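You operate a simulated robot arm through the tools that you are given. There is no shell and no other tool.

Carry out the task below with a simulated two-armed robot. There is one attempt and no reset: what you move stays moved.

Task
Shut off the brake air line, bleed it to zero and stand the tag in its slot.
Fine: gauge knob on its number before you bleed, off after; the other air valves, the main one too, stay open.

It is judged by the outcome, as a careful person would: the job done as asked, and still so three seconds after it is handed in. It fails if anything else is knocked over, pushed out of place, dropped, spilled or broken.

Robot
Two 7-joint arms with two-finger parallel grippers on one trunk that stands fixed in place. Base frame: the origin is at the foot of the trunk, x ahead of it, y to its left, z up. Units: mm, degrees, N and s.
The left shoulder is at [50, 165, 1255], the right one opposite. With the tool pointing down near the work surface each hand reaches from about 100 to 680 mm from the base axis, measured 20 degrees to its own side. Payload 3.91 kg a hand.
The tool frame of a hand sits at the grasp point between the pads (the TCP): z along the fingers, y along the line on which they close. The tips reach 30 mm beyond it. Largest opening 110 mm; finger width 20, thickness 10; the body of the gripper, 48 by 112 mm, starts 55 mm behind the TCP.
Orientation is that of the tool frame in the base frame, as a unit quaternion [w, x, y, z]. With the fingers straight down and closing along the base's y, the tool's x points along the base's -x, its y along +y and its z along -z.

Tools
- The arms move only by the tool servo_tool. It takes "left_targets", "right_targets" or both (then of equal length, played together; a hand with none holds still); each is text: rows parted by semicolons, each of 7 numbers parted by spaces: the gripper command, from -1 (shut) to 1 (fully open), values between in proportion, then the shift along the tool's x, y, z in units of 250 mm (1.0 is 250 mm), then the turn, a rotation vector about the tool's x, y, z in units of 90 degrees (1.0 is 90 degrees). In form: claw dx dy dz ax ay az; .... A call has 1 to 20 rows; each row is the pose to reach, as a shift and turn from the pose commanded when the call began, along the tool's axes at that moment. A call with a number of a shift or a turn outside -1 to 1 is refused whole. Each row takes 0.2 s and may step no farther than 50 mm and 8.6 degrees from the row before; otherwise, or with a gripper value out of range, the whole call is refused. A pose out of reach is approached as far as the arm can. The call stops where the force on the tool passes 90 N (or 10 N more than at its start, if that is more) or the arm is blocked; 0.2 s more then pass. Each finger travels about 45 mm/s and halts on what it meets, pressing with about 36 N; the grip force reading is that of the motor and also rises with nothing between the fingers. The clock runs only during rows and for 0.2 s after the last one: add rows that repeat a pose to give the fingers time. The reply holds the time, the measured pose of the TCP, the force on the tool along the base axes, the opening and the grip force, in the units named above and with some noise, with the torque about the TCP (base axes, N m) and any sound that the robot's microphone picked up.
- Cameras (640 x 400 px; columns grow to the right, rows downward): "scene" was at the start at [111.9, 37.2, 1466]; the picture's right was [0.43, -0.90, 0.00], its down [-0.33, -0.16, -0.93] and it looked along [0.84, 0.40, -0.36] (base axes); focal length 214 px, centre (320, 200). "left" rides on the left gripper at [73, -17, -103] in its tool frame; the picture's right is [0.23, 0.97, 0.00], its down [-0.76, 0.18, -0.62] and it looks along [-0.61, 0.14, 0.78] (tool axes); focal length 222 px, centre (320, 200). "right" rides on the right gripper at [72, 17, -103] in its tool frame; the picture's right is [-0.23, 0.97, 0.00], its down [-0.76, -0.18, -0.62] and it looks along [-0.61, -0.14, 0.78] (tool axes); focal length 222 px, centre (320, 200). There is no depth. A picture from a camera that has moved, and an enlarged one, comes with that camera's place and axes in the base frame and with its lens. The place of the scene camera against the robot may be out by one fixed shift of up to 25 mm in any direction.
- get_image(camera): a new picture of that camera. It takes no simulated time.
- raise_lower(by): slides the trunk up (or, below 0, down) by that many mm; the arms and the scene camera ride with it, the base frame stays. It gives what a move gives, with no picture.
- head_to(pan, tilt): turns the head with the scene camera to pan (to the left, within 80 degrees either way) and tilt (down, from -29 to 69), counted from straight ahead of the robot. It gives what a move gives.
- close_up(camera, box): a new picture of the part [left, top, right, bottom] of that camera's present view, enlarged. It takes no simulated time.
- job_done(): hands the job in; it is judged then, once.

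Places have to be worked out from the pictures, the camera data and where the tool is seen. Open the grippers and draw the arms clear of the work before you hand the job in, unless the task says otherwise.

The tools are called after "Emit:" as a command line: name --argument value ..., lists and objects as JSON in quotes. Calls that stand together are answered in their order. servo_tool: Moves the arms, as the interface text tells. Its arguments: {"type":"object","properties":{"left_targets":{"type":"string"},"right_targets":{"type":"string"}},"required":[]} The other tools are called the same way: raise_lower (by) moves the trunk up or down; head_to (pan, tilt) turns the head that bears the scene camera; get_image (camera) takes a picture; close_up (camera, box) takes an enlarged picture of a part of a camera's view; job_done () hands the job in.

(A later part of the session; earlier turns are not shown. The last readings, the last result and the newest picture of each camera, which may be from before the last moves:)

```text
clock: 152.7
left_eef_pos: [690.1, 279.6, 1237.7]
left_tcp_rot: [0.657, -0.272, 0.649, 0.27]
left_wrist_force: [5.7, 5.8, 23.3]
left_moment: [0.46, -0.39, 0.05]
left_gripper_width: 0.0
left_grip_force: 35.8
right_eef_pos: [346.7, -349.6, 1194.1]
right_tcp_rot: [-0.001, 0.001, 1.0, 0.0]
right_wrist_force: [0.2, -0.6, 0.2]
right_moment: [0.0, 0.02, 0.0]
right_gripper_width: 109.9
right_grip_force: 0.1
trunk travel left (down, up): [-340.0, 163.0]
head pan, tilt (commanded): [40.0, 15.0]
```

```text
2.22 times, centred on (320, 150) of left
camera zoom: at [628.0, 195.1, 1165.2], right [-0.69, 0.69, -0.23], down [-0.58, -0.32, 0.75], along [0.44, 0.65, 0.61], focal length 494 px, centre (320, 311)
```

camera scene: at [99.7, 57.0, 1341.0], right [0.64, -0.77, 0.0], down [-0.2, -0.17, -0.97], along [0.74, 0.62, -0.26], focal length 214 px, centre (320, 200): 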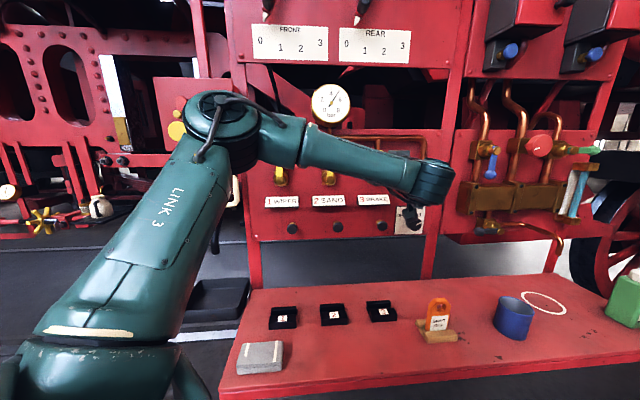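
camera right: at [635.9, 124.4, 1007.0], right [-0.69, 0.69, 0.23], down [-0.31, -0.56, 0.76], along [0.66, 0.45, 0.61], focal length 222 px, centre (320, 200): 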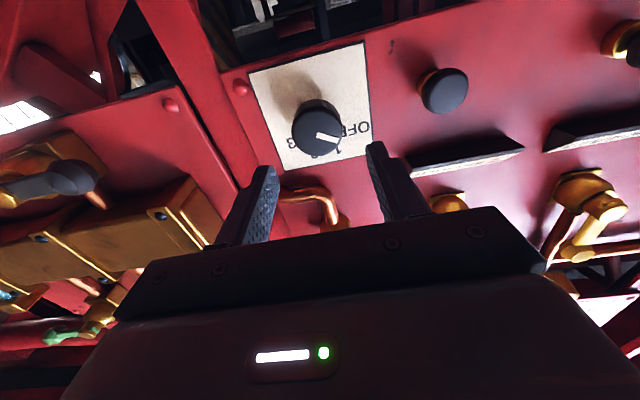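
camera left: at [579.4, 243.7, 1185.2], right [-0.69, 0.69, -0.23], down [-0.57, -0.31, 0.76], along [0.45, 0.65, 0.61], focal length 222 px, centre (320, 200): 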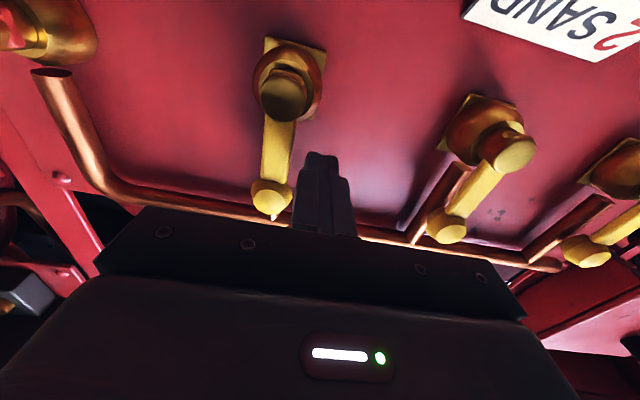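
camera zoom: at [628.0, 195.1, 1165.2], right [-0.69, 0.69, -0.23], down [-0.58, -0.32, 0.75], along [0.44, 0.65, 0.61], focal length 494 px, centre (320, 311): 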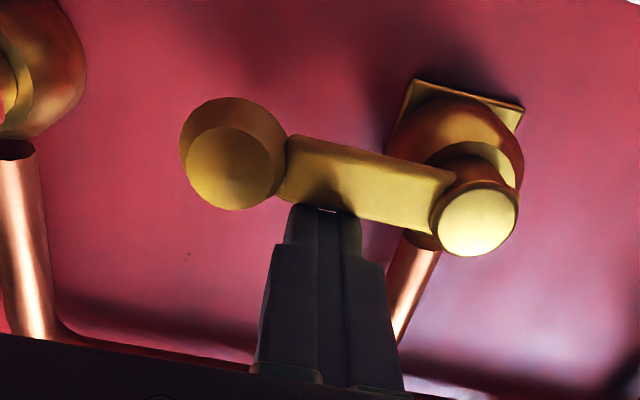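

Force rises to 23 N without movement: the lever is on its stop, shut. I lift off slightly and withdraw straight back, then look.

Emit:
servo_tool --left_targets "-1 -0.03 0 0 0 0 0; -1 -0.04 0 -0.04 0 0 0; -1 -0.04 0 -0.12 0 0 0; -1 -0.04 0 -0.2 0 0 0; -1 -0.04 0 -0.3 0 0 0; -1 -0.04 0 -0.36 0 0 0; -1 -0.04 0 -0.36 0 0 0"

Emit:
get_image --camera "left"

Emit:
close_up --camera "scene" --box '[300, 75, 460, 240]'

```text
clock: 154.3
left_eef_pos: [626.8, 214.3, 1243.3]
left_tcp_rot: [0.654, -0.271, 0.653, 0.27]
left_wrist_force: [-0.8, 0.9, 0.2]
left_moment: [-0.03, -0.06, 0.03]
left_gripper_width: 0.1
left_grip_force: 36.1
right_eef_pos: [348.5, -348.0, 1191.7]
right_tcp_rot: [-0.001, 0.001, 1.0, -0.001]
right_wrist_force: [0.3, -0.4, 0.4]
right_moment: [0.03, -0.01, 0.0]
right_gripper_width: 110.3
right_grip_force: 0.0
trunk travel left (down, up): [-340.0, 163.0]
head pan, tilt (commanded): [40.0, 15.0]
```

```text
taken
camera left: at [566.2, 129.1, 1171.4], right [-0.69, 0.69, -0.23], down [-0.57, -0.31, 0.76], along [0.45, 0.65, 0.61], focal length 222 px, centre (320, 200)
```

left: 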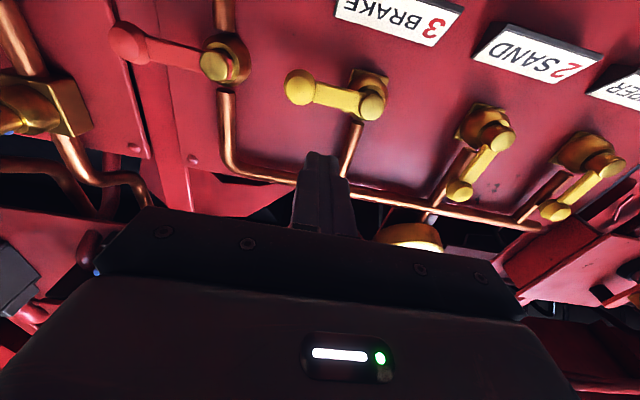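

```text
2.42 times, centred on (380, 158) of scene
camera zoom: at [99.6, 57.1, 1341.0], right [0.64, -0.77, 0.0], down [-0.2, -0.17, -0.97], along [0.74, 0.62, -0.26], focal length 520 px, centre (174, 303)
```

zoom: 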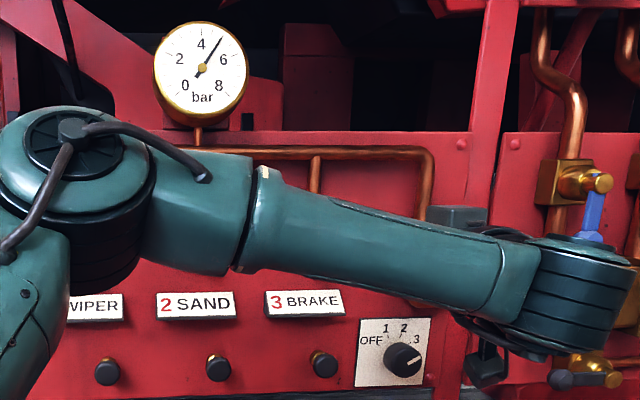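

The brake lever is horizontal now, others untouched. The bleed button 3 triangulates to [707, 314, 1070] (lateral 278, face depth ≈720). I bring the closed fingertips down in front of it, stopping ~30 mm short.

Emit:
servo_tool --left_targets "-1 0.14 0.01 0 0 0 0; -1 0.28 0.02 0 0 0 0; -1 0.42 0.03 0 0 0 0; -1 0.56 0.045 0.04 0 0 0; -1 0.66 0.055 0.12 0 0 0; -1 0.69 0.055 0.2 0 0 0; -1 0.69 0.055 0.26 0 0 0; -1 0.69 0.055 0.26 0 0 0"

Emit:
get_image --camera "left"

Emit:
close_up --camera "left" --box '[230, 60, 410, 240]'

Emit:
get_image --camera "scene"

```text
clock: 156.1
left_eef_pos: [665.0, 272.8, 1070.9]
left_tcp_rot: [0.654, -0.271, 0.653, 0.27]
left_wrist_force: [-0.5, 0.1, 0.4]
left_moment: [0.0, 0.01, 0.02]
left_gripper_width: 0.2
left_grip_force: 36.0
right_eef_pos: [348.6, -349.1, 1191.8]
right_tcp_rot: [-0.001, 0.002, 1.0, 0.0]
right_wrist_force: [0.1, 1.1, -0.3]
right_moment: [-0.04, 0.01, -0.02]
right_gripper_width: 110.0
right_grip_force: 0.0
trunk travel left (down, up): [-340.0, 163.0]
head pan, tilt (commanded): [40.0, 15.0]
```

```text
taken
camera left: at [603.5, 188.4, 998.7], right [-0.69, 0.69, -0.23], down [-0.57, -0.31, 0.76], along [0.45, 0.65, 0.61], focal length 222 px, centre (320, 200)
```

left: 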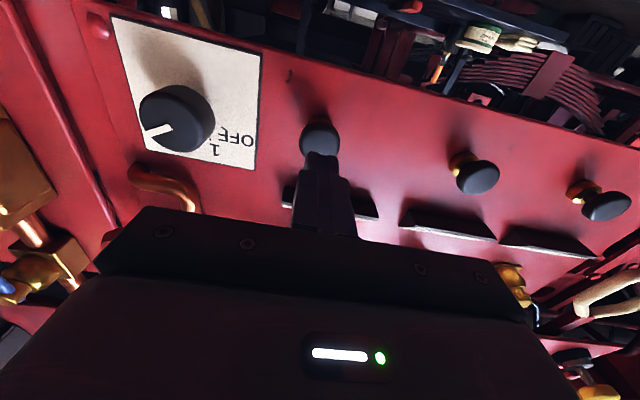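

```text
2.22 times, centred on (320, 150) of left
camera zoom: at [603.5, 188.4, 998.7], right [-0.69, 0.69, -0.23], down [-0.57, -0.31, 0.76], along [0.45, 0.65, 0.61], focal length 494 px, centre (320, 311)
```

zoom: 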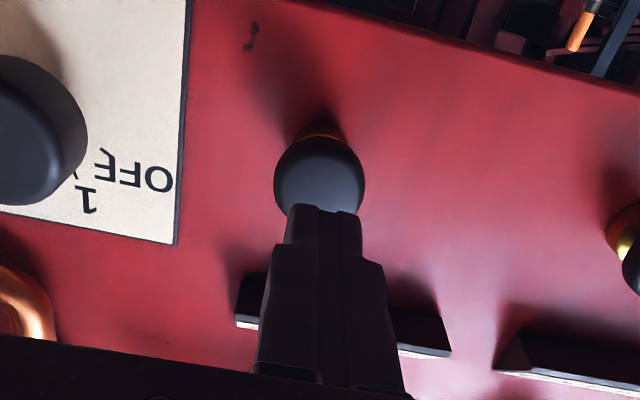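

```text
taken
camera scene: at [99.6, 57.1, 1341.1], right [0.64, -0.77, 0.0], down [-0.2, -0.17, -0.97], along [0.74, 0.62, -0.26], focal length 214 px, centre (320, 200)
```

scene: 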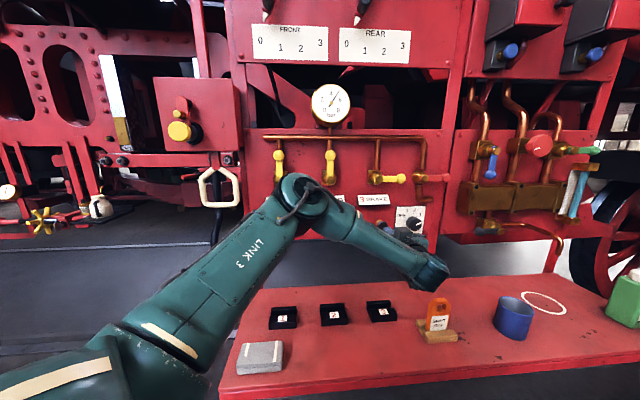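

Fingertips are centred on button 3, and the gauge is in clear view (still 5 bar). I advance slowly until contact.

Emit:
servo_tool --left_targets "-1 0 0 0.03 0 0 0; -1 0 0 0.06 0 0 0; -1 0 0 0.09 0 0 0; -1 0 0 0.11 0 0 0; -1 0 0 0.11 0 0 0"

Emit:
close_up --camera "scene" --box '[300, 75, 460, 240]'

Emit:
close_up --camera "left" --box '[230, 60, 410, 240]'

```text
clock: 157.3
left_eef_pos: [682.3, 290.2, 1070.9]
left_tcp_rot: [0.654, -0.272, 0.652, 0.27]
left_wrist_force: [-2.8, -1.5, -0.5]
left_moment: [-0.03, 0.01, -0.01]
left_gripper_width: 0.0
left_grip_force: 35.8
right_eef_pos: [348.3, -349.3, 1192.7]
right_tcp_rot: [-0.001, 0.001, 1.0, -0.001]
right_wrist_force: [0.2, -0.2, -0.1]
right_moment: [-0.02, 0.03, 0.0]
right_gripper_width: 110.1
right_grip_force: 0.0
trunk travel left (down, up): [-340.0, 163.0]
head pan, tilt (commanded): [40.0, 15.0]
```

```text
2.42 times, centred on (380, 158) of scene
camera zoom: at [99.3, 56.9, 1341.1], right [0.64, -0.77, 0.0], down [-0.2, -0.17, -0.97], along [0.74, 0.62, -0.26], focal length 520 px, centre (174, 303)
```

zoom: 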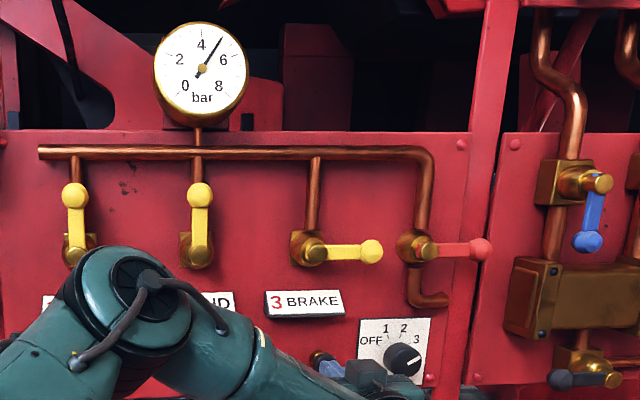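

```text
2.22 times, centred on (320, 150) of left
camera zoom: at [620.7, 205.9, 999.0], right [-0.69, 0.69, -0.23], down [-0.57, -0.31, 0.76], along [0.45, 0.65, 0.61], focal length 494 px, centre (320, 311)
```

zoom: 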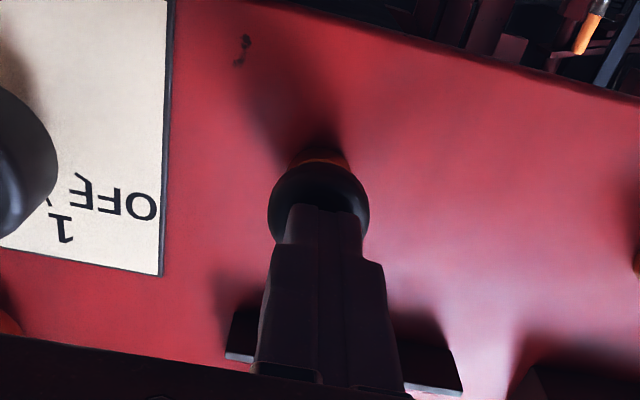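

Contact just made (about 3 N, tip at depth ≈718). Now I press the button in by about 8 mm and hold, watching force, sound and gauge.

Emit:
servo_tool --left_targets "-1 0 0 0.012 0 0 0; -1 0 0 0.022 0 0 0; -1 0 0 0.032 0 0 0; -1 0 0 0.032 0 0 0; -1 0 0 0.032 0 0 0"

Emit:
close_up --camera "scene" --box '[300, 75, 460, 240]'

```text
clock: 158.5
left_eef_pos: [687.8, 295.7, 1071.9]
left_tcp_rot: [0.654, -0.27, 0.653, 0.269]
left_wrist_force: [-15.4, -9.3, -4.5]
left_moment: [-0.12, 0.14, 0.2]
left_gripper_width: 0.0
left_grip_force: 36.1
right_eef_pos: [347.9, -349.5, 1191.9]
right_tcp_rot: [-0.001, 0.001, 1.0, 0.0]
right_wrist_force: [-0.5, 0.3, 0.1]
right_moment: [0.0, 0.01, 0.01]
right_gripper_width: 110.3
right_grip_force: 0.0
trunk travel left (down, up): [-340.0, 163.0]
head pan, tilt (commanded): [40.0, 15.0]
heard: click
```

```text
2.42 times, centred on (380, 158) of scene
camera zoom: at [98.1, 56.2, 1341.2], right [0.64, -0.77, 0.0], down [-0.2, -0.17, -0.97], along [0.74, 0.62, -0.26], focal length 520 px, centre (174, 303)
```

zoom: 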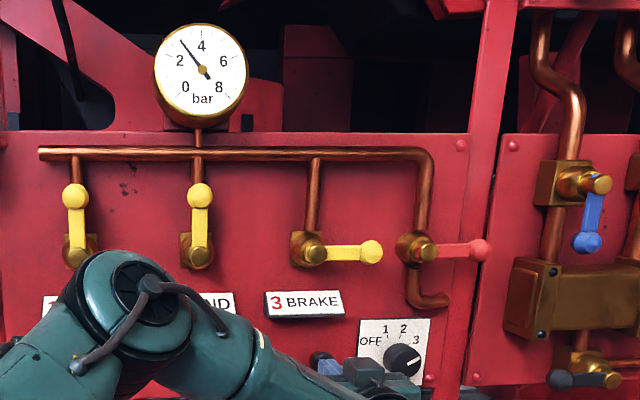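

A click was heard and the gauge is falling (about 2.8 bar). I hold the button pressed.

Emit:
servo_tool --left_targets "-1 0 0 0.004 0 0 0; -1 0 0 0.004 0 0 0; -1 0 0 0.004 0 0 0; -1 0 0 0.004 0 0 0; -1 0 0 0.004 0 0 0; -1 0 0 0.004 0 0 0; -1 0 0 0.004 0 0 0; -1 0 0 0.004 0 0 0; -1 0 0 0.004 0 0 0; -1 0 0 0.004 0 0 0; -1 0 0 0.004 0 0 0; -1 0 0 0.004 0 0 0; -1 0 0 0.004 0 0 0; -1 0 0 0.004 0 0 0; -1 0 0 0.004 0 0 0; -1 0 0 0.004 0 0 0; -1 0 0 0.004 0 0 0; -1 0 0 0.004 0 0 0; -1 0 0 0.004 0 0 0; -1 0 0 0.004 0 0 0"

Emit:
close_up --camera "scene" --box '[300, 75, 364, 135]'

```text
clock: 162.7
left_eef_pos: [687.7, 293.8, 1072.2]
left_tcp_rot: [0.654, -0.27, 0.653, 0.27]
left_wrist_force: [-23.3, -15.5, -7.5]
left_moment: [-0.23, 0.21, 0.17]
left_gripper_width: 0.0
left_grip_force: 35.8
right_eef_pos: [346.8, -350.1, 1192.8]
right_tcp_rot: [-0.001, 0.0, 1.0, -0.001]
right_wrist_force: [-0.3, 0.3, 0.2]
right_moment: [0.0, -0.01, -0.05]
right_gripper_width: 109.9
right_grip_force: 0.0
trunk travel left (down, up): [-340.0, 163.0]
head pan, tilt (commanded): [40.0, 15.0]
```

```text
6.67 times, centred on (332, 105) of scene
camera zoom: at [97.6, 55.5, 1341.3], right [0.64, -0.77, 0.0], down [-0.2, -0.17, -0.97], along [0.74, 0.62, -0.26], focal length 1430 px, centre (240, 833)
```

zoom: 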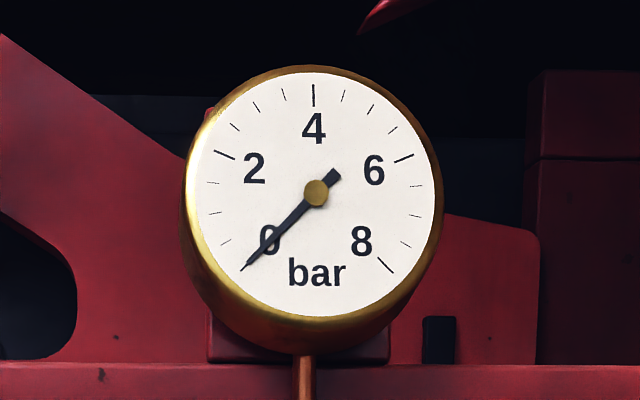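

The gauge reads 0. I hold a little longer to be sure, then release the button and back away to check that it stays at zero.

Emit:
servo_tool --left_targets "-1 0 0 0.004 0 0 0; -1 0 0 0.004 0 0 0; -1 0 0 0.004 0 0 0; -1 0 0 0.004 0 0 0; -1 0 0 0.004 0 0 0; -1 0 0 0.004 0 0 0; -1 0 0 0.004 0 0 0; -1 0 0 0.004 0 0 0; -1 0 0 0.004 0 0 0; -1 0 0 0.004 0 0 0; -1 0 0 -0.03 0 0 0; -1 0 0 -0.09 0 0 0; -1 0 0 -0.17 0 0 0; -1 0 0 -0.25 0 0 0; -1 0 0 -0.32 0 0 0; -1 0 0 -0.32 0 0 0; -1 0 0 -0.32 0 0 0; -1 0 0 -0.32 0 0 0; -1 0 0 -0.32 0 0 0; -1 0 0 -0.32 0 0 0"

Emit:
close_up --camera "scene" --box '[300, 75, 460, 240]'

Emit:
get_image --camera "left"

```text
clock: 166.9
left_eef_pos: [629.4, 239.3, 1070.1]
left_tcp_rot: [0.653, -0.271, 0.653, 0.271]
left_wrist_force: [0.0, 0.3, -0.7]
left_moment: [-0.03, 0.0, 0.04]
left_gripper_width: 0.0
left_grip_force: 36.3
right_eef_pos: [349.2, -349.6, 1193.1]
right_tcp_rot: [-0.002, 0.001, 1.0, -0.001]
right_wrist_force: [0.4, -0.2, 0.1]
right_moment: [0.01, -0.01, -0.02]
right_gripper_width: 109.9
right_grip_force: 0.0
trunk travel left (down, up): [-340.0, 163.0]
head pan, tilt (commanded): [40.0, 15.0]
```

```text
2.42 times, centred on (380, 158) of scene
camera zoom: at [99.6, 57.1, 1341.1], right [0.64, -0.77, 0.0], down [-0.2, -0.17, -0.97], along [0.74, 0.62, -0.26], focal length 520 px, centre (174, 303)
```

zoom: 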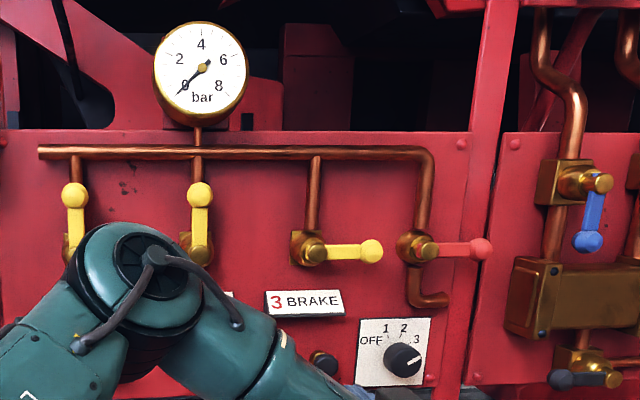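

```text
taken
camera left: at [568.3, 155.0, 998.1], right [-0.69, 0.69, -0.23], down [-0.57, -0.31, 0.76], along [0.45, 0.65, 0.61], focal length 222 px, centre (320, 200)
```

left: 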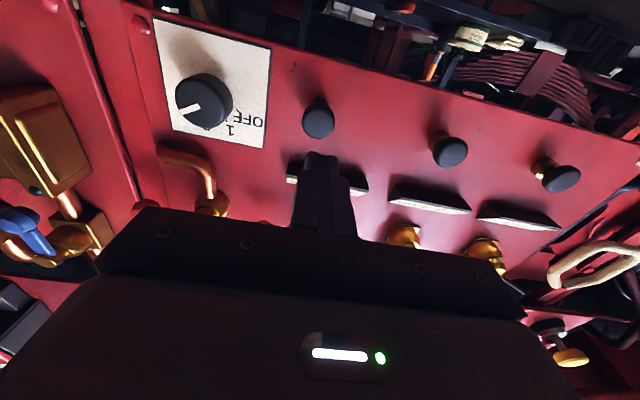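

The gauge stays at 0 with the button released, so the line is shut and bled. Now back to the knob: I open to 60 mm and move right to the knob standoff with roll +6° (where I let go).

Emit:
servo_tool --left_targets "0.1 -0.005 -0.05 0 0 0 0.01; 0.1 -0.01 -0.14 0 0 0 0.025; 0.1 -0.015 -0.24 0.02 0 0 0.04; 0.1 -0.02 -0.34 0.04 0 0 0.055; 0.1 -0.02 -0.418 0.08 0 0 0.069; 0.1 -0.02 -0.418 0.08 0 0 0.069"

Emit:
get_image --camera "left"

```text
clock: 168.3
left_eef_pos: [718.6, 176.3, 1077.2]
left_tcp_rot: [0.639, -0.234, 0.667, 0.304]
left_wrist_force: [-0.1, -0.9, 0.3]
left_moment: [0.0, -0.03, 0.04]
left_gripper_width: 60.6
left_grip_force: 0.1
right_eef_pos: [349.2, -348.9, 1192.6]
right_tcp_rot: [-0.002, 0.001, 1.0, 0.0]
right_wrist_force: [0.1, -0.1, 1.7]
right_moment: [-0.01, -0.01, -0.04]
right_gripper_width: 110.5
right_grip_force: 0.1
trunk travel left (down, up): [-340.0, 163.0]
head pan, tilt (commanded): [40.0, 15.0]
```

```text
taken
camera left: at [652.2, 98.5, 1003.2], right [-0.7, 0.7, -0.12], down [-0.51, -0.37, 0.78], along [0.5, 0.61, 0.62], focal length 222 px, centre (320, 200)
```

left: 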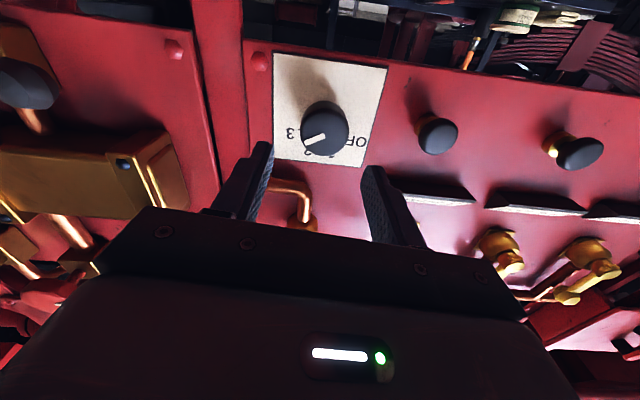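

Knob is ahead; I correct 3 mm left and 2 mm down, and advance 72 mm to the same gripping depth as before.

Emit:
servo_tool --left_targets "0.1 0.009 0.0115 0.03 0 0 0; 0.1 0.009 0.0115 0.09 0 0 0; 0.1 0.009 0.0115 0.15 0 0 0; 0.1 0.009 0.0115 0.21 0 0 0; 0.1 0.009 0.0115 0.26 0 0 0; 0.1 0.009 0.0115 0.287 0 0 0; 0.1 0.009 0.0115 0.287 0 0 0"

Emit:
close_up --camera "left" --box '[220, 80, 420, 260]'

```text
clock: 169.9
left_eef_pos: [769.2, 231.4, 1073.5]
left_tcp_rot: [0.638, -0.235, 0.667, 0.305]
left_wrist_force: [0.3, 0.1, 0.0]
left_moment: [0.01, 0.01, -0.01]
left_gripper_width: 60.6
left_grip_force: 0.0
right_eef_pos: [348.6, -350.3, 1191.6]
right_tcp_rot: [-0.002, 0.001, 1.0, -0.001]
right_wrist_force: [-0.7, 0.2, -0.2]
right_moment: [-0.05, -0.01, -0.01]
right_gripper_width: 109.8
right_grip_force: 0.1
trunk travel left (down, up): [-340.0, 163.0]
head pan, tilt (commanded): [40.0, 15.0]
```

```text
2.22 times, centred on (320, 170) of left
camera zoom: at [701.4, 153.2, 999.7], right [-0.7, 0.7, -0.12], down [-0.51, -0.37, 0.78], along [0.5, 0.61, 0.62], focal length 494 px, centre (320, 267)
```

zoom: 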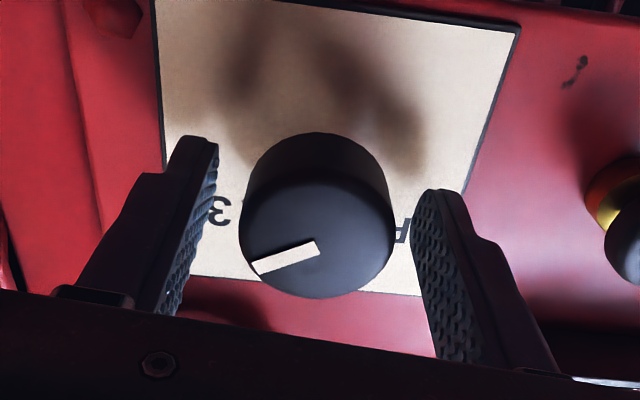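

The fingers straddle the knob, centred, no contact. I close on it and then turn it back −80° first.

Emit:
servo_tool --left_targets "-1 0 0 0 0 0 0; -1 0 0 0 0 0 0; -1 0 0 0 0 0 0; -1 0 0 0 0 0 0"

Emit:
servo_tool --left_targets "-1 0 0 0 0 0 -0.08; -1 0 0 0 0 0 -0.16; -1 0 0 0 0 0 -0.24; -1 0 0 0 0 0 -0.32; -1 0 0 0 0 0 -0.4; -1 0 0 0 0 0 -0.48; -1 0 0 0 0 0 -0.56; -1 0 0 0 0 0 -0.64; -1 0 0 0 0 0 -0.72; -1 0 0 0 0 0 -0.8; -1 0 0 0 0 0 -0.889; -1 0 0 0 0 0 -0.889"

Emit:
close_up --camera "left" --box '[220, 80, 420, 260]'

```text
clock: 170.9
left_eef_pos: [767.5, 231.0, 1074.0]
left_tcp_rot: [0.639, -0.234, 0.667, 0.304]
left_wrist_force: [2.0, -0.4, -0.3]
left_moment: [-0.03, -0.02, -0.13]
left_gripper_width: 41.0
left_grip_force: 45.2
right_eef_pos: [349.6, -349.3, 1191.9]
right_tcp_rot: [-0.002, 0.001, 1.0, -0.002]
right_wrist_force: [-0.1, 0.0, 0.4]
right_moment: [-0.01, 0.01, 0.03]
right_gripper_width: 110.0
right_grip_force: 0.0
trunk travel left (down, up): [-340.0, 163.0]
head pan, tilt (commanded): [40.0, 15.0]
```

```text
clock: 173.5
left_eef_pos: [768.4, 232.1, 1075.0]
left_tcp_rot: [0.685, -0.608, 0.36, -0.178]
left_wrist_force: [-1.0, -17.5, -3.7]
left_moment: [-0.11, 0.02, 0.01]
left_gripper_width: 40.7
left_grip_force: 45.1
right_eef_pos: [347.9, -350.5, 1190.5]
right_tcp_rot: [-0.002, 0.001, 1.0, 0.0]
right_wrist_force: [0.0, -0.1, -0.1]
right_moment: [-0.01, 0.0, 0.03]
right_gripper_width: 109.9
right_grip_force: 0.0
trunk travel left (down, up): [-340.0, 163.0]
head pan, tilt (commanded): [40.0, 15.0]
```

```text
2.22 times, centred on (320, 170) of left
camera zoom: at [748.2, 105.7, 1070.6], right [-0.04, 0.04, -1.0], down [-0.99, 0.12, 0.04], along [0.12, 0.99, 0.03], focal length 494 px, centre (320, 267)
```

zoom: 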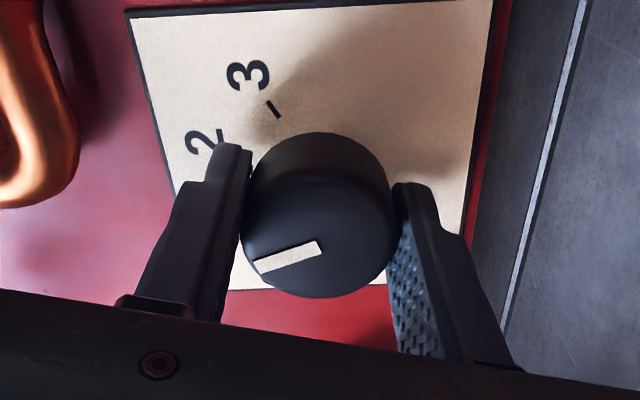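

The knob is turning back with the hand. I turn the remaining −40° to OFF.

Emit:
servo_tool --left_targets "-1 0 0 0 0 0 -0.08; -1 0 0 0 0 0 -0.16; -1 0 0 0 0 0 -0.24; -1 0 0 0 0 0 -0.32; -1 0 0 0 0 0 -0.4; -1 0 0 0 0 0 -0.444; -1 0 0 0 0 0 -0.444"

Emit:
close_up --camera "left" --box '[220, 80, 420, 260]'

Emit:
close_up --camera "scene" --box '[300, 75, 460, 240]'

Emit:
close_up --camera "scene" --box '[370, 190, 450, 240]'

```text
clock: 175.1
left_eef_pos: [768.9, 230.2, 1075.6]
left_tcp_rot: [-0.583, 0.694, -0.131, 0.402]
left_wrist_force: [11.4, -12.9, 3.6]
left_moment: [-0.11, -0.04, -0.14]
left_gripper_width: 41.2
left_grip_force: 44.9
right_eef_pos: [350.4, -350.2, 1191.2]
right_tcp_rot: [-0.002, 0.001, 1.0, -0.001]
right_wrist_force: [0.3, 0.9, 0.6]
right_moment: [0.0, 0.0, -0.02]
right_gripper_width: 109.9
right_grip_force: 0.0
trunk travel left (down, up): [-340.0, 163.0]
head pan, tilt (commanded): [40.0, 15.0]
```

```text
2.22 times, centred on (320, 170) of left
camera zoom: at [737.6, 116.2, 1119.9], right [0.43, -0.42, -0.8], down [-0.88, 0.01, -0.47], along [0.2, 0.91, -0.37], focal length 494 px, centre (320, 267)
```

zoom: 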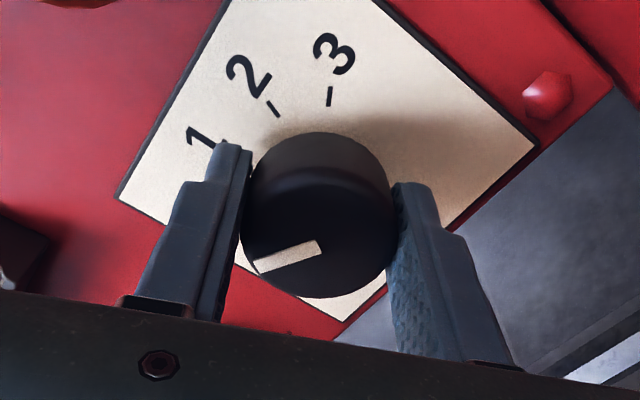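

```text
2.42 times, centred on (380, 158) of scene
camera zoom: at [100.7, 55.1, 1341.1], right [0.64, -0.77, 0.0], down [-0.2, -0.16, -0.97], along [0.74, 0.62, -0.26], focal length 520 px, centre (174, 303)
```

zoom: 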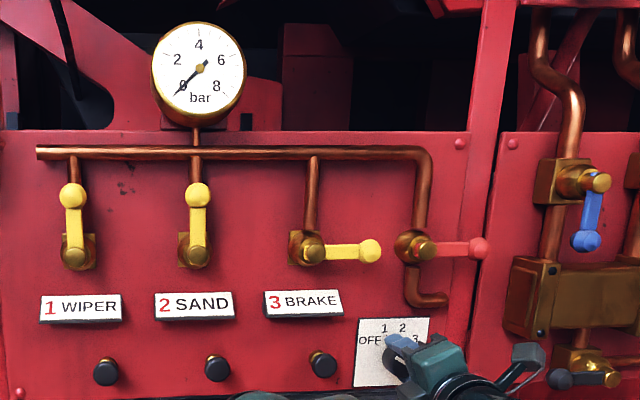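

```text
8.00 times, centred on (410, 215) of scene
camera zoom: at [100.7, 55.1, 1341.1], right [0.64, -0.77, 0.0], down [-0.2, -0.16, -0.97], along [0.74, 0.62, -0.26], focal length 1716 px, centre (-400, 80)
```

zoom: 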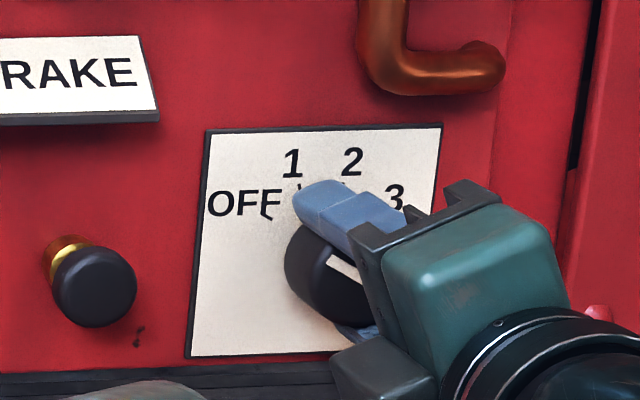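

The pointer is back exactly as it was at OFF relative to the hand. I release and back off, then check.

Emit:
servo_tool --left_targets "0.1 0 0 0 0 0 0; 0.1 0 0 0 0 0 0; 0.1 0 0 0 0 0 0; 0.1 0 0 -0.06 0 0 0; 0.1 0 0 -0.14 0 0 0; 0.1 0 0 -0.24 0 0 0; 0.1 0 0 -0.34 0 0 0; 0.1 0 0 -0.34 0 0 0"

Emit:
get_image --camera "left"

Emit:
close_up --camera "left" --box '[240, 60, 400, 200]'

Emit:
close_up --camera "scene" --box '[370, 190, 450, 240]'

```text
clock: 176.9
left_eef_pos: [710.2, 173.8, 1073.9]
left_tcp_rot: [-0.584, 0.695, -0.129, 0.401]
left_wrist_force: [-0.2, -0.1, 0.0]
left_moment: [-0.01, 0.01, 0.02]
left_gripper_width: 60.4
left_grip_force: 0.1
right_eef_pos: [349.6, -349.7, 1192.2]
right_tcp_rot: [-0.002, 0.001, 1.0, -0.001]
right_wrist_force: [0.7, 0.0, 0.1]
right_moment: [0.0, 0.0, 0.0]
right_gripper_width: 110.1
right_grip_force: 0.1
trunk travel left (down, up): [-340.0, 163.0]
head pan, tilt (commanded): [40.0, 15.0]
```

```text
taken
camera left: at [678.3, 59.1, 1118.9], right [0.43, -0.43, -0.8], down [-0.88, 0.0, -0.47], along [0.2, 0.91, -0.37], focal length 222 px, centre (320, 200)
```

left: 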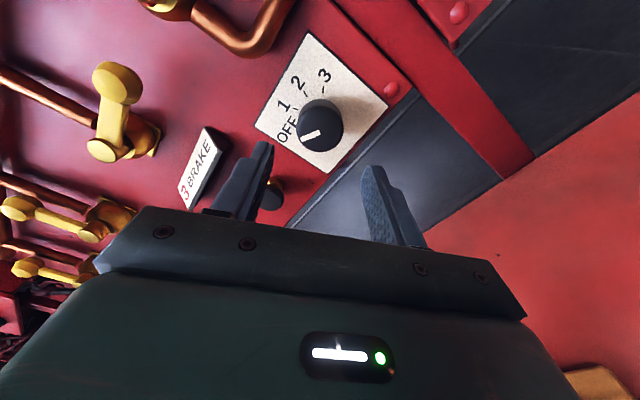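

```text
2.86 times, centred on (320, 130) of left
camera zoom: at [678.3, 59.1, 1118.9], right [0.43, -0.43, -0.8], down [-0.88, 0.0, -0.47], along [0.2, 0.91, -0.37], focal length 635 px, centre (320, 400)
```

zoom: 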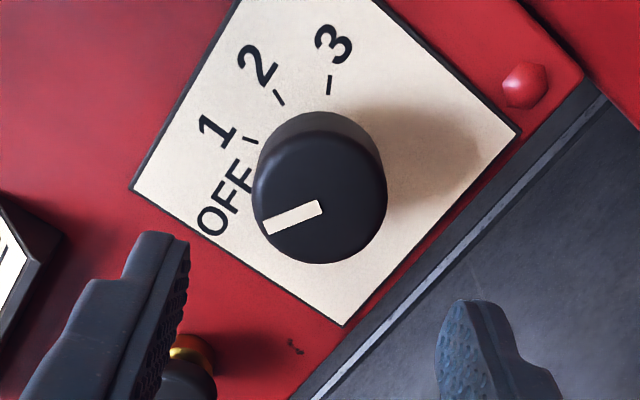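

```text
8.00 times, centred on (410, 215) of scene
camera zoom: at [99.7, 57.1, 1341.0], right [0.64, -0.77, 0.0], down [-0.2, -0.17, -0.97], along [0.74, 0.62, -0.26], focal length 1716 px, centre (-400, 80)
```

zoom: 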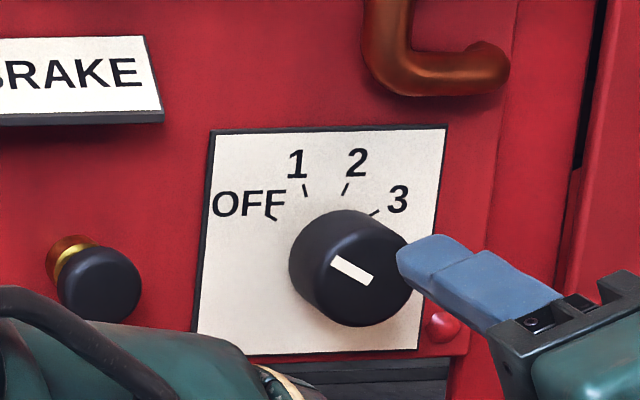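

The pointer is on OFF, gauge at 0, valves 1 and 2 upright, brake horizontal. Now the tag. I back the left hand away and up, bringing the roll to −90° so that tipping the hand down will line the fingers up across the tag's thickness.

Emit:
servo_tool --left_targets "0.1 0.01 -0.03 -0.12 0 0 0.05; 0.1 0.04 -0.09 -0.25 0 0 0.12; 0.1 0.07 -0.16 -0.38 0 0 0.19; 0.1 0.098 -0.219 -0.5 0 0 0.265; 0.1 0.098 -0.219 -0.5 0 0 0.265"

Emit:
servo_tool --left_targets "0.1 0 0.0856 -0.0061 -0.091 0 0; 0.1 0 0.169 -0.0244 -0.182 0 0; 0.1 0 0.249 -0.054 -0.272 0 0; 0.1 0 0.324 -0.095 -0.363 0 0; 0.1 0 0.393 -0.146 -0.454 0 0; 0.1 0 0.4535 -0.207 -0.546 0 0; 0.1 0 0.505 -0.276 -0.637 0 0; 0.1 0 0.546 -0.351 -0.728 0 0; 0.1 0 0.5756 -0.4306 -0.818 0 0; 0.1 0 0.594 -0.514 -0.909 0 0; 0.1 0 0.6 -0.6 -1.0 0 0; 0.1 0 0.6 -0.6 -1.0 0 0"

Emit:
head_to --pan 30 --tilt 35

Emit:
get_image --camera "scene"

Emit:
get_image --camera "left"

```text
clock: 178.1
left_eef_pos: [620.3, 82.3, 1132.8]
left_tcp_rot: [0.654, -0.652, 0.271, -0.271]
left_wrist_force: [0.1, -0.1, -0.1]
left_moment: [0.01, -0.01, -0.01]
left_gripper_width: 60.1
left_grip_force: 0.1
right_eef_pos: [348.6, -347.9, 1191.5]
right_tcp_rot: [-0.001, 0.001, 1.0, -0.001]
right_wrist_force: [0.9, 0.5, -0.6]
right_moment: [0.0, 0.04, -0.01]
right_gripper_width: 110.0
right_grip_force: 0.1
trunk travel left (down, up): [-340.0, 163.0]
head pan, tilt (commanded): [40.0, 15.0]
```

```text
clock: 180.7
left_eef_pos: [512.3, -22.2, 983.6]
left_tcp_rot: [0.001, 0.924, -0.383, 0.0]
left_wrist_force: [-0.3, 0.2, -0.5]
left_moment: [0.0, 0.03, 0.0]
left_gripper_width: 60.5
left_grip_force: 0.1
right_eef_pos: [349.2, -349.6, 1193.0]
right_tcp_rot: [-0.002, 0.001, 1.0, -0.002]
right_wrist_force: [0.3, -0.1, 0.0]
right_moment: [-0.01, -0.01, 0.01]
right_gripper_width: 109.9
right_grip_force: 0.1
trunk travel left (down, up): [-340.0, 163.0]
head pan, tilt (commanded): [40.0, 15.0]
```

```text
clock: 181.5
left_eef_pos: [512.9, -22.2, 983.0]
left_tcp_rot: [-0.001, 0.924, -0.382, 0.0]
left_wrist_force: [0.2, -0.2, 0.6]
left_moment: [0.01, -0.03, 0.0]
left_gripper_width: 60.5
left_grip_force: 0.0
right_eef_pos: [349.3, -348.5, 1193.7]
right_tcp_rot: [-0.001, 0.002, 1.0, -0.001]
right_wrist_force: [-0.1, -0.8, 0.3]
right_moment: [-0.01, -0.03, 0.0]
right_gripper_width: 110.0
right_grip_force: 0.1
trunk travel left (down, up): [-340.0, 163.0]
head pan, tilt (commanded): [30.0, 35.0]
```

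```text
taken
camera scene: at [104.3, 41.1, 1309.1], right [0.5, -0.87, 0.0], down [-0.5, -0.29, -0.82], along [0.71, 0.41, -0.57], focal length 214 px, centre (320, 200)
```

scene: 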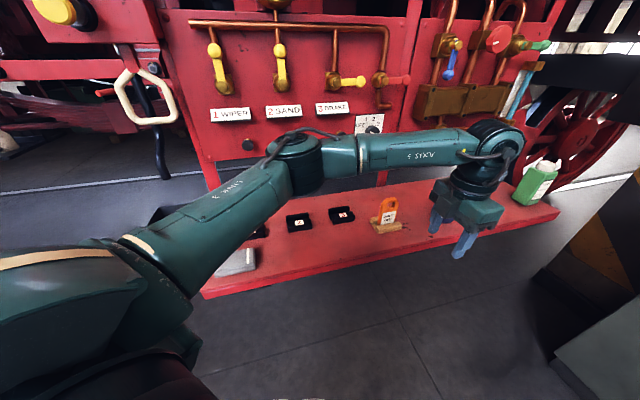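

```text
taken
camera left: at [575.8, -60.8, 1086.3], right [-0.53, -0.85, 0.0], down [-0.66, 0.41, 0.62], along [-0.53, 0.33, -0.78], focal length 222 px, centre (320, 200)
```

left: 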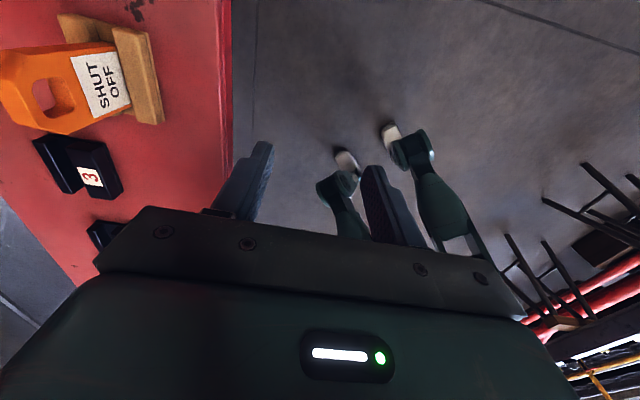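

The hand points down with its fingers set to close across the tag's thickness; tag and slot 3 are in view. I move to above the tag, keeping the fingertips well over its top.

Emit:
servo_tool --left_targets "0.1 -0.02 -0.1 -0.12 0 0 0; 0.1 -0.05 -0.24 -0.22 0 0 0; 0.1 -0.09 -0.38 -0.27 0 0 0; 0.1 -0.12 -0.54 -0.27 0 0 0; 0.1 -0.147 -0.7 -0.27 0 0 0; 0.1 -0.147 -0.7 -0.27 0 0 0"

Emit:
get_image --camera "left"

Emit:
close_up --camera "left" --box '[200, 0, 440, 220]'

Emit:
get_image --camera "scene"

```text
clock: 182.9
left_eef_pos: [610.2, 129.4, 1051.2]
left_tcp_rot: [0.0, 0.924, -0.383, 0.0]
left_wrist_force: [0.0, -0.1, 0.1]
left_moment: [0.01, -0.01, -0.02]
left_gripper_width: 60.8
left_grip_force: 0.1
right_eef_pos: [348.9, -350.2, 1191.8]
right_tcp_rot: [-0.002, 0.002, 1.0, -0.002]
right_wrist_force: [1.0, -0.5, -0.1]
right_moment: [-0.04, -0.01, 0.01]
right_gripper_width: 110.2
right_grip_force: 0.0
trunk travel left (down, up): [-340.0, 163.0]
head pan, tilt (commanded): [30.0, 35.0]
```

```text
taken
camera left: at [673.1, 90.0, 1153.7], right [-0.53, -0.85, 0.0], down [-0.66, 0.41, 0.62], along [-0.53, 0.33, -0.78], focal length 222 px, centre (320, 200)
```

left: 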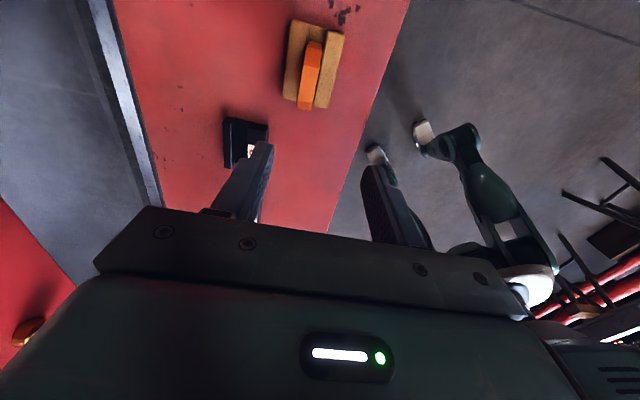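

```text
1.82 times, centred on (320, 110) of left
camera zoom: at [673.1, 90.0, 1153.7], right [-0.53, -0.85, 0.0], down [-0.66, 0.41, 0.62], along [-0.53, 0.33, -0.78], focal length 404 px, centre (320, 364)
```

zoom: 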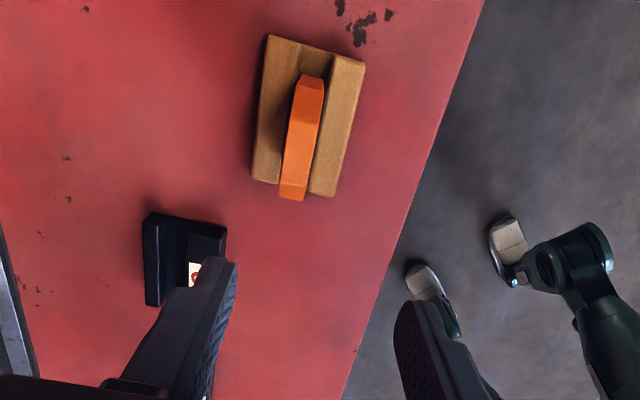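

```text
taken
camera scene: at [104.3, 41.1, 1309.1], right [0.5, -0.87, 0.0], down [-0.5, -0.29, -0.82], along [0.71, 0.41, -0.57], focal length 214 px, centre (320, 200)
```

scene: 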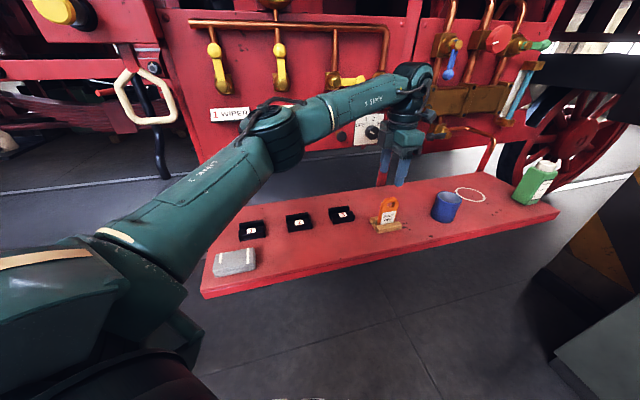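

I have a good oblique top view of the tag, its wooden holder and slot 3. I take a second view from 80 mm nearer the robot to triangulate them properly.

Emit:
servo_tool --left_targets "0.1 0 0.14 0 0 0 0; 0.1 0 0.28 0 0 0 0; 0.1 0 0.36 0 0 0 0; 0.1 0 0.36 0 0 0 0"

Emit:
get_image --camera "left"

Emit:
close_up --camera "left" --box '[60, 0, 300, 200]'

```text
clock: 183.9
left_eef_pos: [547.1, 62.5, 1051.9]
left_tcp_rot: [-0.001, 0.924, -0.383, 0.0]
left_wrist_force: [-0.2, 0.4, 0.4]
left_moment: [-0.01, -0.04, 0.03]
left_gripper_width: 60.7
left_grip_force: 0.0
right_eef_pos: [348.7, -349.5, 1191.7]
right_tcp_rot: [-0.001, 0.001, 1.0, 0.0]
right_wrist_force: [-0.2, 1.0, -0.1]
right_moment: [-0.01, 0.0, 0.01]
right_gripper_width: 109.9
right_grip_force: 0.1
trunk travel left (down, up): [-340.0, 163.0]
head pan, tilt (commanded): [30.0, 35.0]
```

```text
taken
camera left: at [610.0, 24.1, 1154.9], right [-0.53, -0.85, 0.0], down [-0.66, 0.41, 0.62], along [-0.53, 0.33, -0.78], focal length 222 px, centre (320, 200)
```

left: 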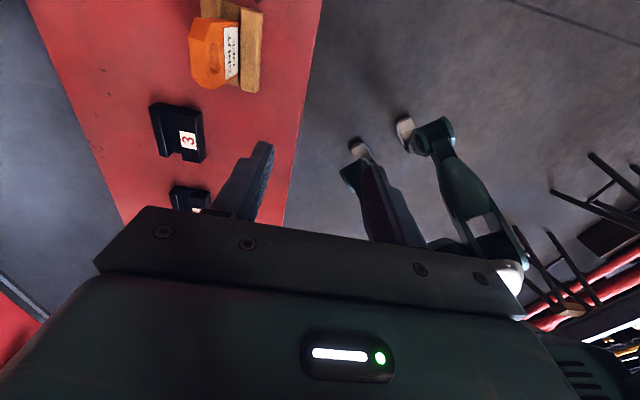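

```text
2.00 times, centred on (180, 100) of left
camera zoom: at [610.0, 24.1, 1154.9], right [-0.53, -0.85, 0.0], down [-0.66, 0.41, 0.62], along [-0.53, 0.33, -0.78], focal length 444 px, centre (600, 400)
```

zoom: 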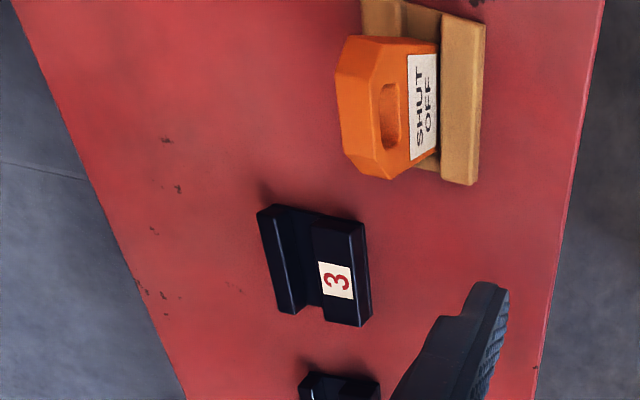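

Stereo gives: bar tops at z≈840–845 (bench ≈ 820), tag centred at about [641, 124], top at z≈939, front face at depth 535, and slot 3's groove about depth 617–630, lateral ≈248. I move above the tag centre.

Emit:
servo_tool --left_targets "0.1 0.03 -0.15 0 0 0 0; 0.1 0.06 -0.3 0 0 0 0; 0.1 0.089 -0.44 0 0 0 0; 0.1 0.089 -0.44 0 0 0 0"

Emit:
get_image --camera "left"

Emit:
close_up --camera "left" --box '[200, 40, 440, 240]'

```text
clock: 184.9
left_eef_pos: [640.1, 127.2, 1053.1]
left_tcp_rot: [-0.001, 0.924, -0.384, 0.001]
left_wrist_force: [-0.6, -1.4, 0.6]
left_moment: [0.01, -0.01, -0.02]
left_gripper_width: 60.6
left_grip_force: 0.0
right_eef_pos: [348.0, -347.3, 1192.0]
right_tcp_rot: [0.0, 0.001, 1.0, -0.001]
right_wrist_force: [0.6, 0.0, 0.5]
right_moment: [-0.03, 0.03, -0.01]
right_gripper_width: 110.1
right_grip_force: 0.0
trunk travel left (down, up): [-340.0, 163.0]
head pan, tilt (commanded): [30.0, 35.0]
```

```text
taken
camera left: at [702.4, 87.9, 1156.5], right [-0.53, -0.85, 0.0], down [-0.66, 0.41, 0.62], along [-0.53, 0.33, -0.78], focal length 222 px, centre (320, 200)
```

left: 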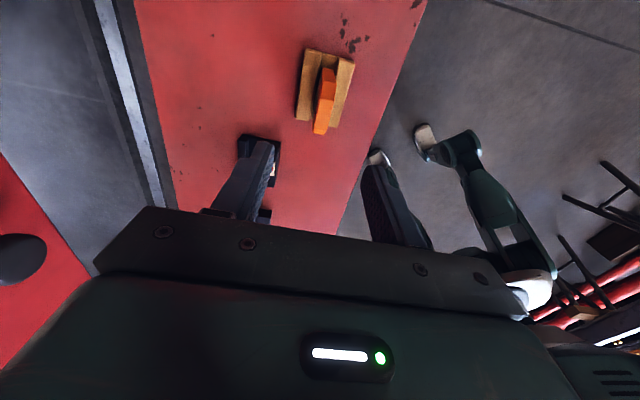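

```text
2.00 times, centred on (320, 140) of left
camera zoom: at [702.4, 87.9, 1156.5], right [-0.53, -0.85, 0.0], down [-0.66, 0.41, 0.62], along [-0.53, 0.33, -0.78], focal length 444 px, centre (320, 320)
```

zoom: 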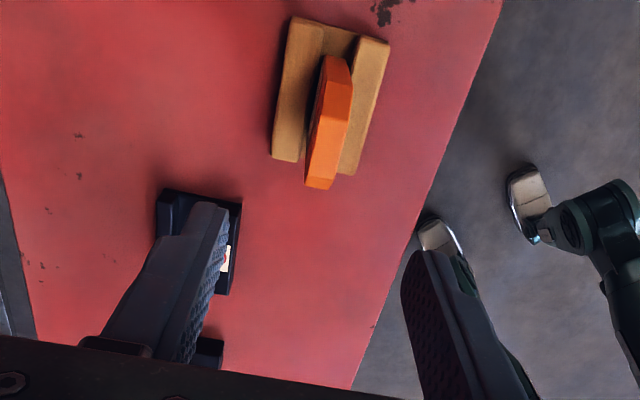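

The tag sits about 4 mm nearer the robot than my axis. I correct that and descend to just above the tag's top to check the alignment.

Emit:
servo_tool --left_targets "0.1 0.008 0.016 0.05 0 0 0; 0.1 0.008 0.016 0.14 0 0 0; 0.1 0.008 0.016 0.23 0 0 0; 0.1 0.008 0.016 0.27 0 0 0; 0.1 0.008 0.016 0.27 0 0 0"

Emit:
close_up --camera "left" --box '[200, 40, 440, 240]'

Emit:
close_up --camera "scene" --box '[340, 130, 468, 240]'

```text
clock: 186.1
left_eef_pos: [640.7, 122.7, 984.9]
left_tcp_rot: [-0.001, 0.924, -0.382, 0.001]
left_wrist_force: [0.6, -0.5, -0.3]
left_moment: [0.02, -0.02, 0.03]
left_gripper_width: 60.2
left_grip_force: 0.0
right_eef_pos: [348.4, -348.6, 1192.5]
right_tcp_rot: [-0.002, 0.0, 1.0, -0.001]
right_wrist_force: [0.0, 0.6, -0.1]
right_moment: [0.01, -0.02, -0.02]
right_gripper_width: 110.0
right_grip_force: 0.1
trunk travel left (down, up): [-340.0, 163.0]
head pan, tilt (commanded): [30.0, 35.0]
```

```text
2.00 times, centred on (320, 140) of left
camera zoom: at [703.7, 84.1, 1087.7], right [-0.53, -0.85, 0.0], down [-0.66, 0.41, 0.62], along [-0.53, 0.33, -0.78], focal length 444 px, centre (320, 320)
```

zoom: 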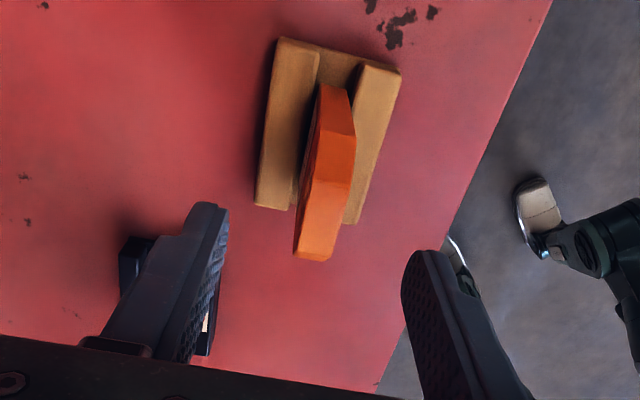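

```text
3.64 times, centred on (404, 185) of scene
camera zoom: at [104.3, 41.1, 1309.1], right [0.5, -0.87, 0.0], down [-0.5, -0.29, -0.82], along [0.71, 0.41, -0.57], focal length 780 px, centre (14, 254)
```

zoom: 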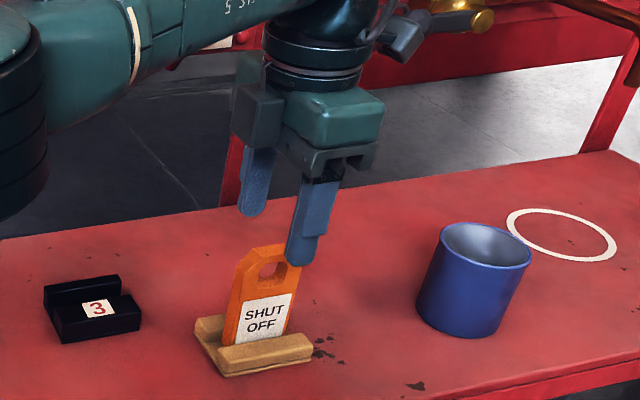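

Alignment looks good from both cameras (tag top at about [637, 125]). I descend so the pads straddle the upper part of the tag, fingertips ~40 mm above the holder bars.

Emit:
servo_tool --left_targets "0.1 -0.006 0 0.07 0 0 0; 0.1 -0.01 0 0.14 0 0 0; 0.1 -0.01 0 0.21 0 0 0; 0.1 -0.01 0 0.28 0 0 0; 0.1 -0.01 0 0.28 0 0 0"

Emit:
close_up --camera "left" --box '[200, 60, 440, 260]'

Emit:
close_up --camera "scene" --box '[340, 130, 468, 240]'

```text
clock: 187.3
left_eef_pos: [639.8, 123.9, 912.1]
left_tcp_rot: [0.0, 0.924, -0.382, 0.0]
left_wrist_force: [-0.1, -0.1, 0.7]
left_moment: [0.0, 0.0, -0.03]
left_gripper_width: 60.4
left_grip_force: 0.0
right_eef_pos: [349.0, -349.1, 1191.3]
right_tcp_rot: [-0.002, 0.001, 1.0, 0.0]
right_wrist_force: [-0.3, 0.9, 0.0]
right_moment: [0.02, 0.01, 0.03]
right_gripper_width: 110.0
right_grip_force: 0.0
trunk travel left (down, up): [-340.0, 163.0]
head pan, tilt (commanded): [30.0, 35.0]
```

```text
2.00 times, centred on (320, 160) of left
camera zoom: at [701.5, 84.8, 1014.6], right [-0.53, -0.85, 0.0], down [-0.66, 0.41, 0.62], along [-0.53, 0.33, -0.78], focal length 444 px, centre (320, 280)
```

zoom: 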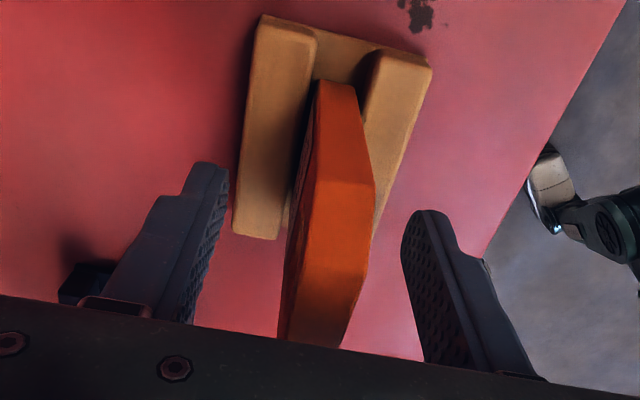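

```text
3.64 times, centred on (404, 185) of scene
camera zoom: at [104.3, 41.1, 1309.1], right [0.5, -0.87, 0.0], down [-0.5, -0.29, -0.82], along [0.71, 0.41, -0.57], focal length 780 px, centre (14, 254)
```

zoom: 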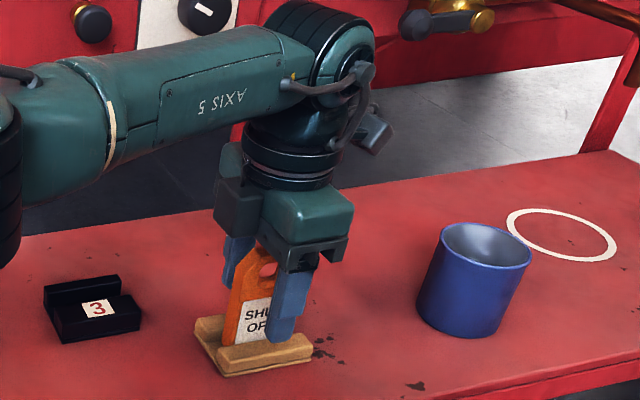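

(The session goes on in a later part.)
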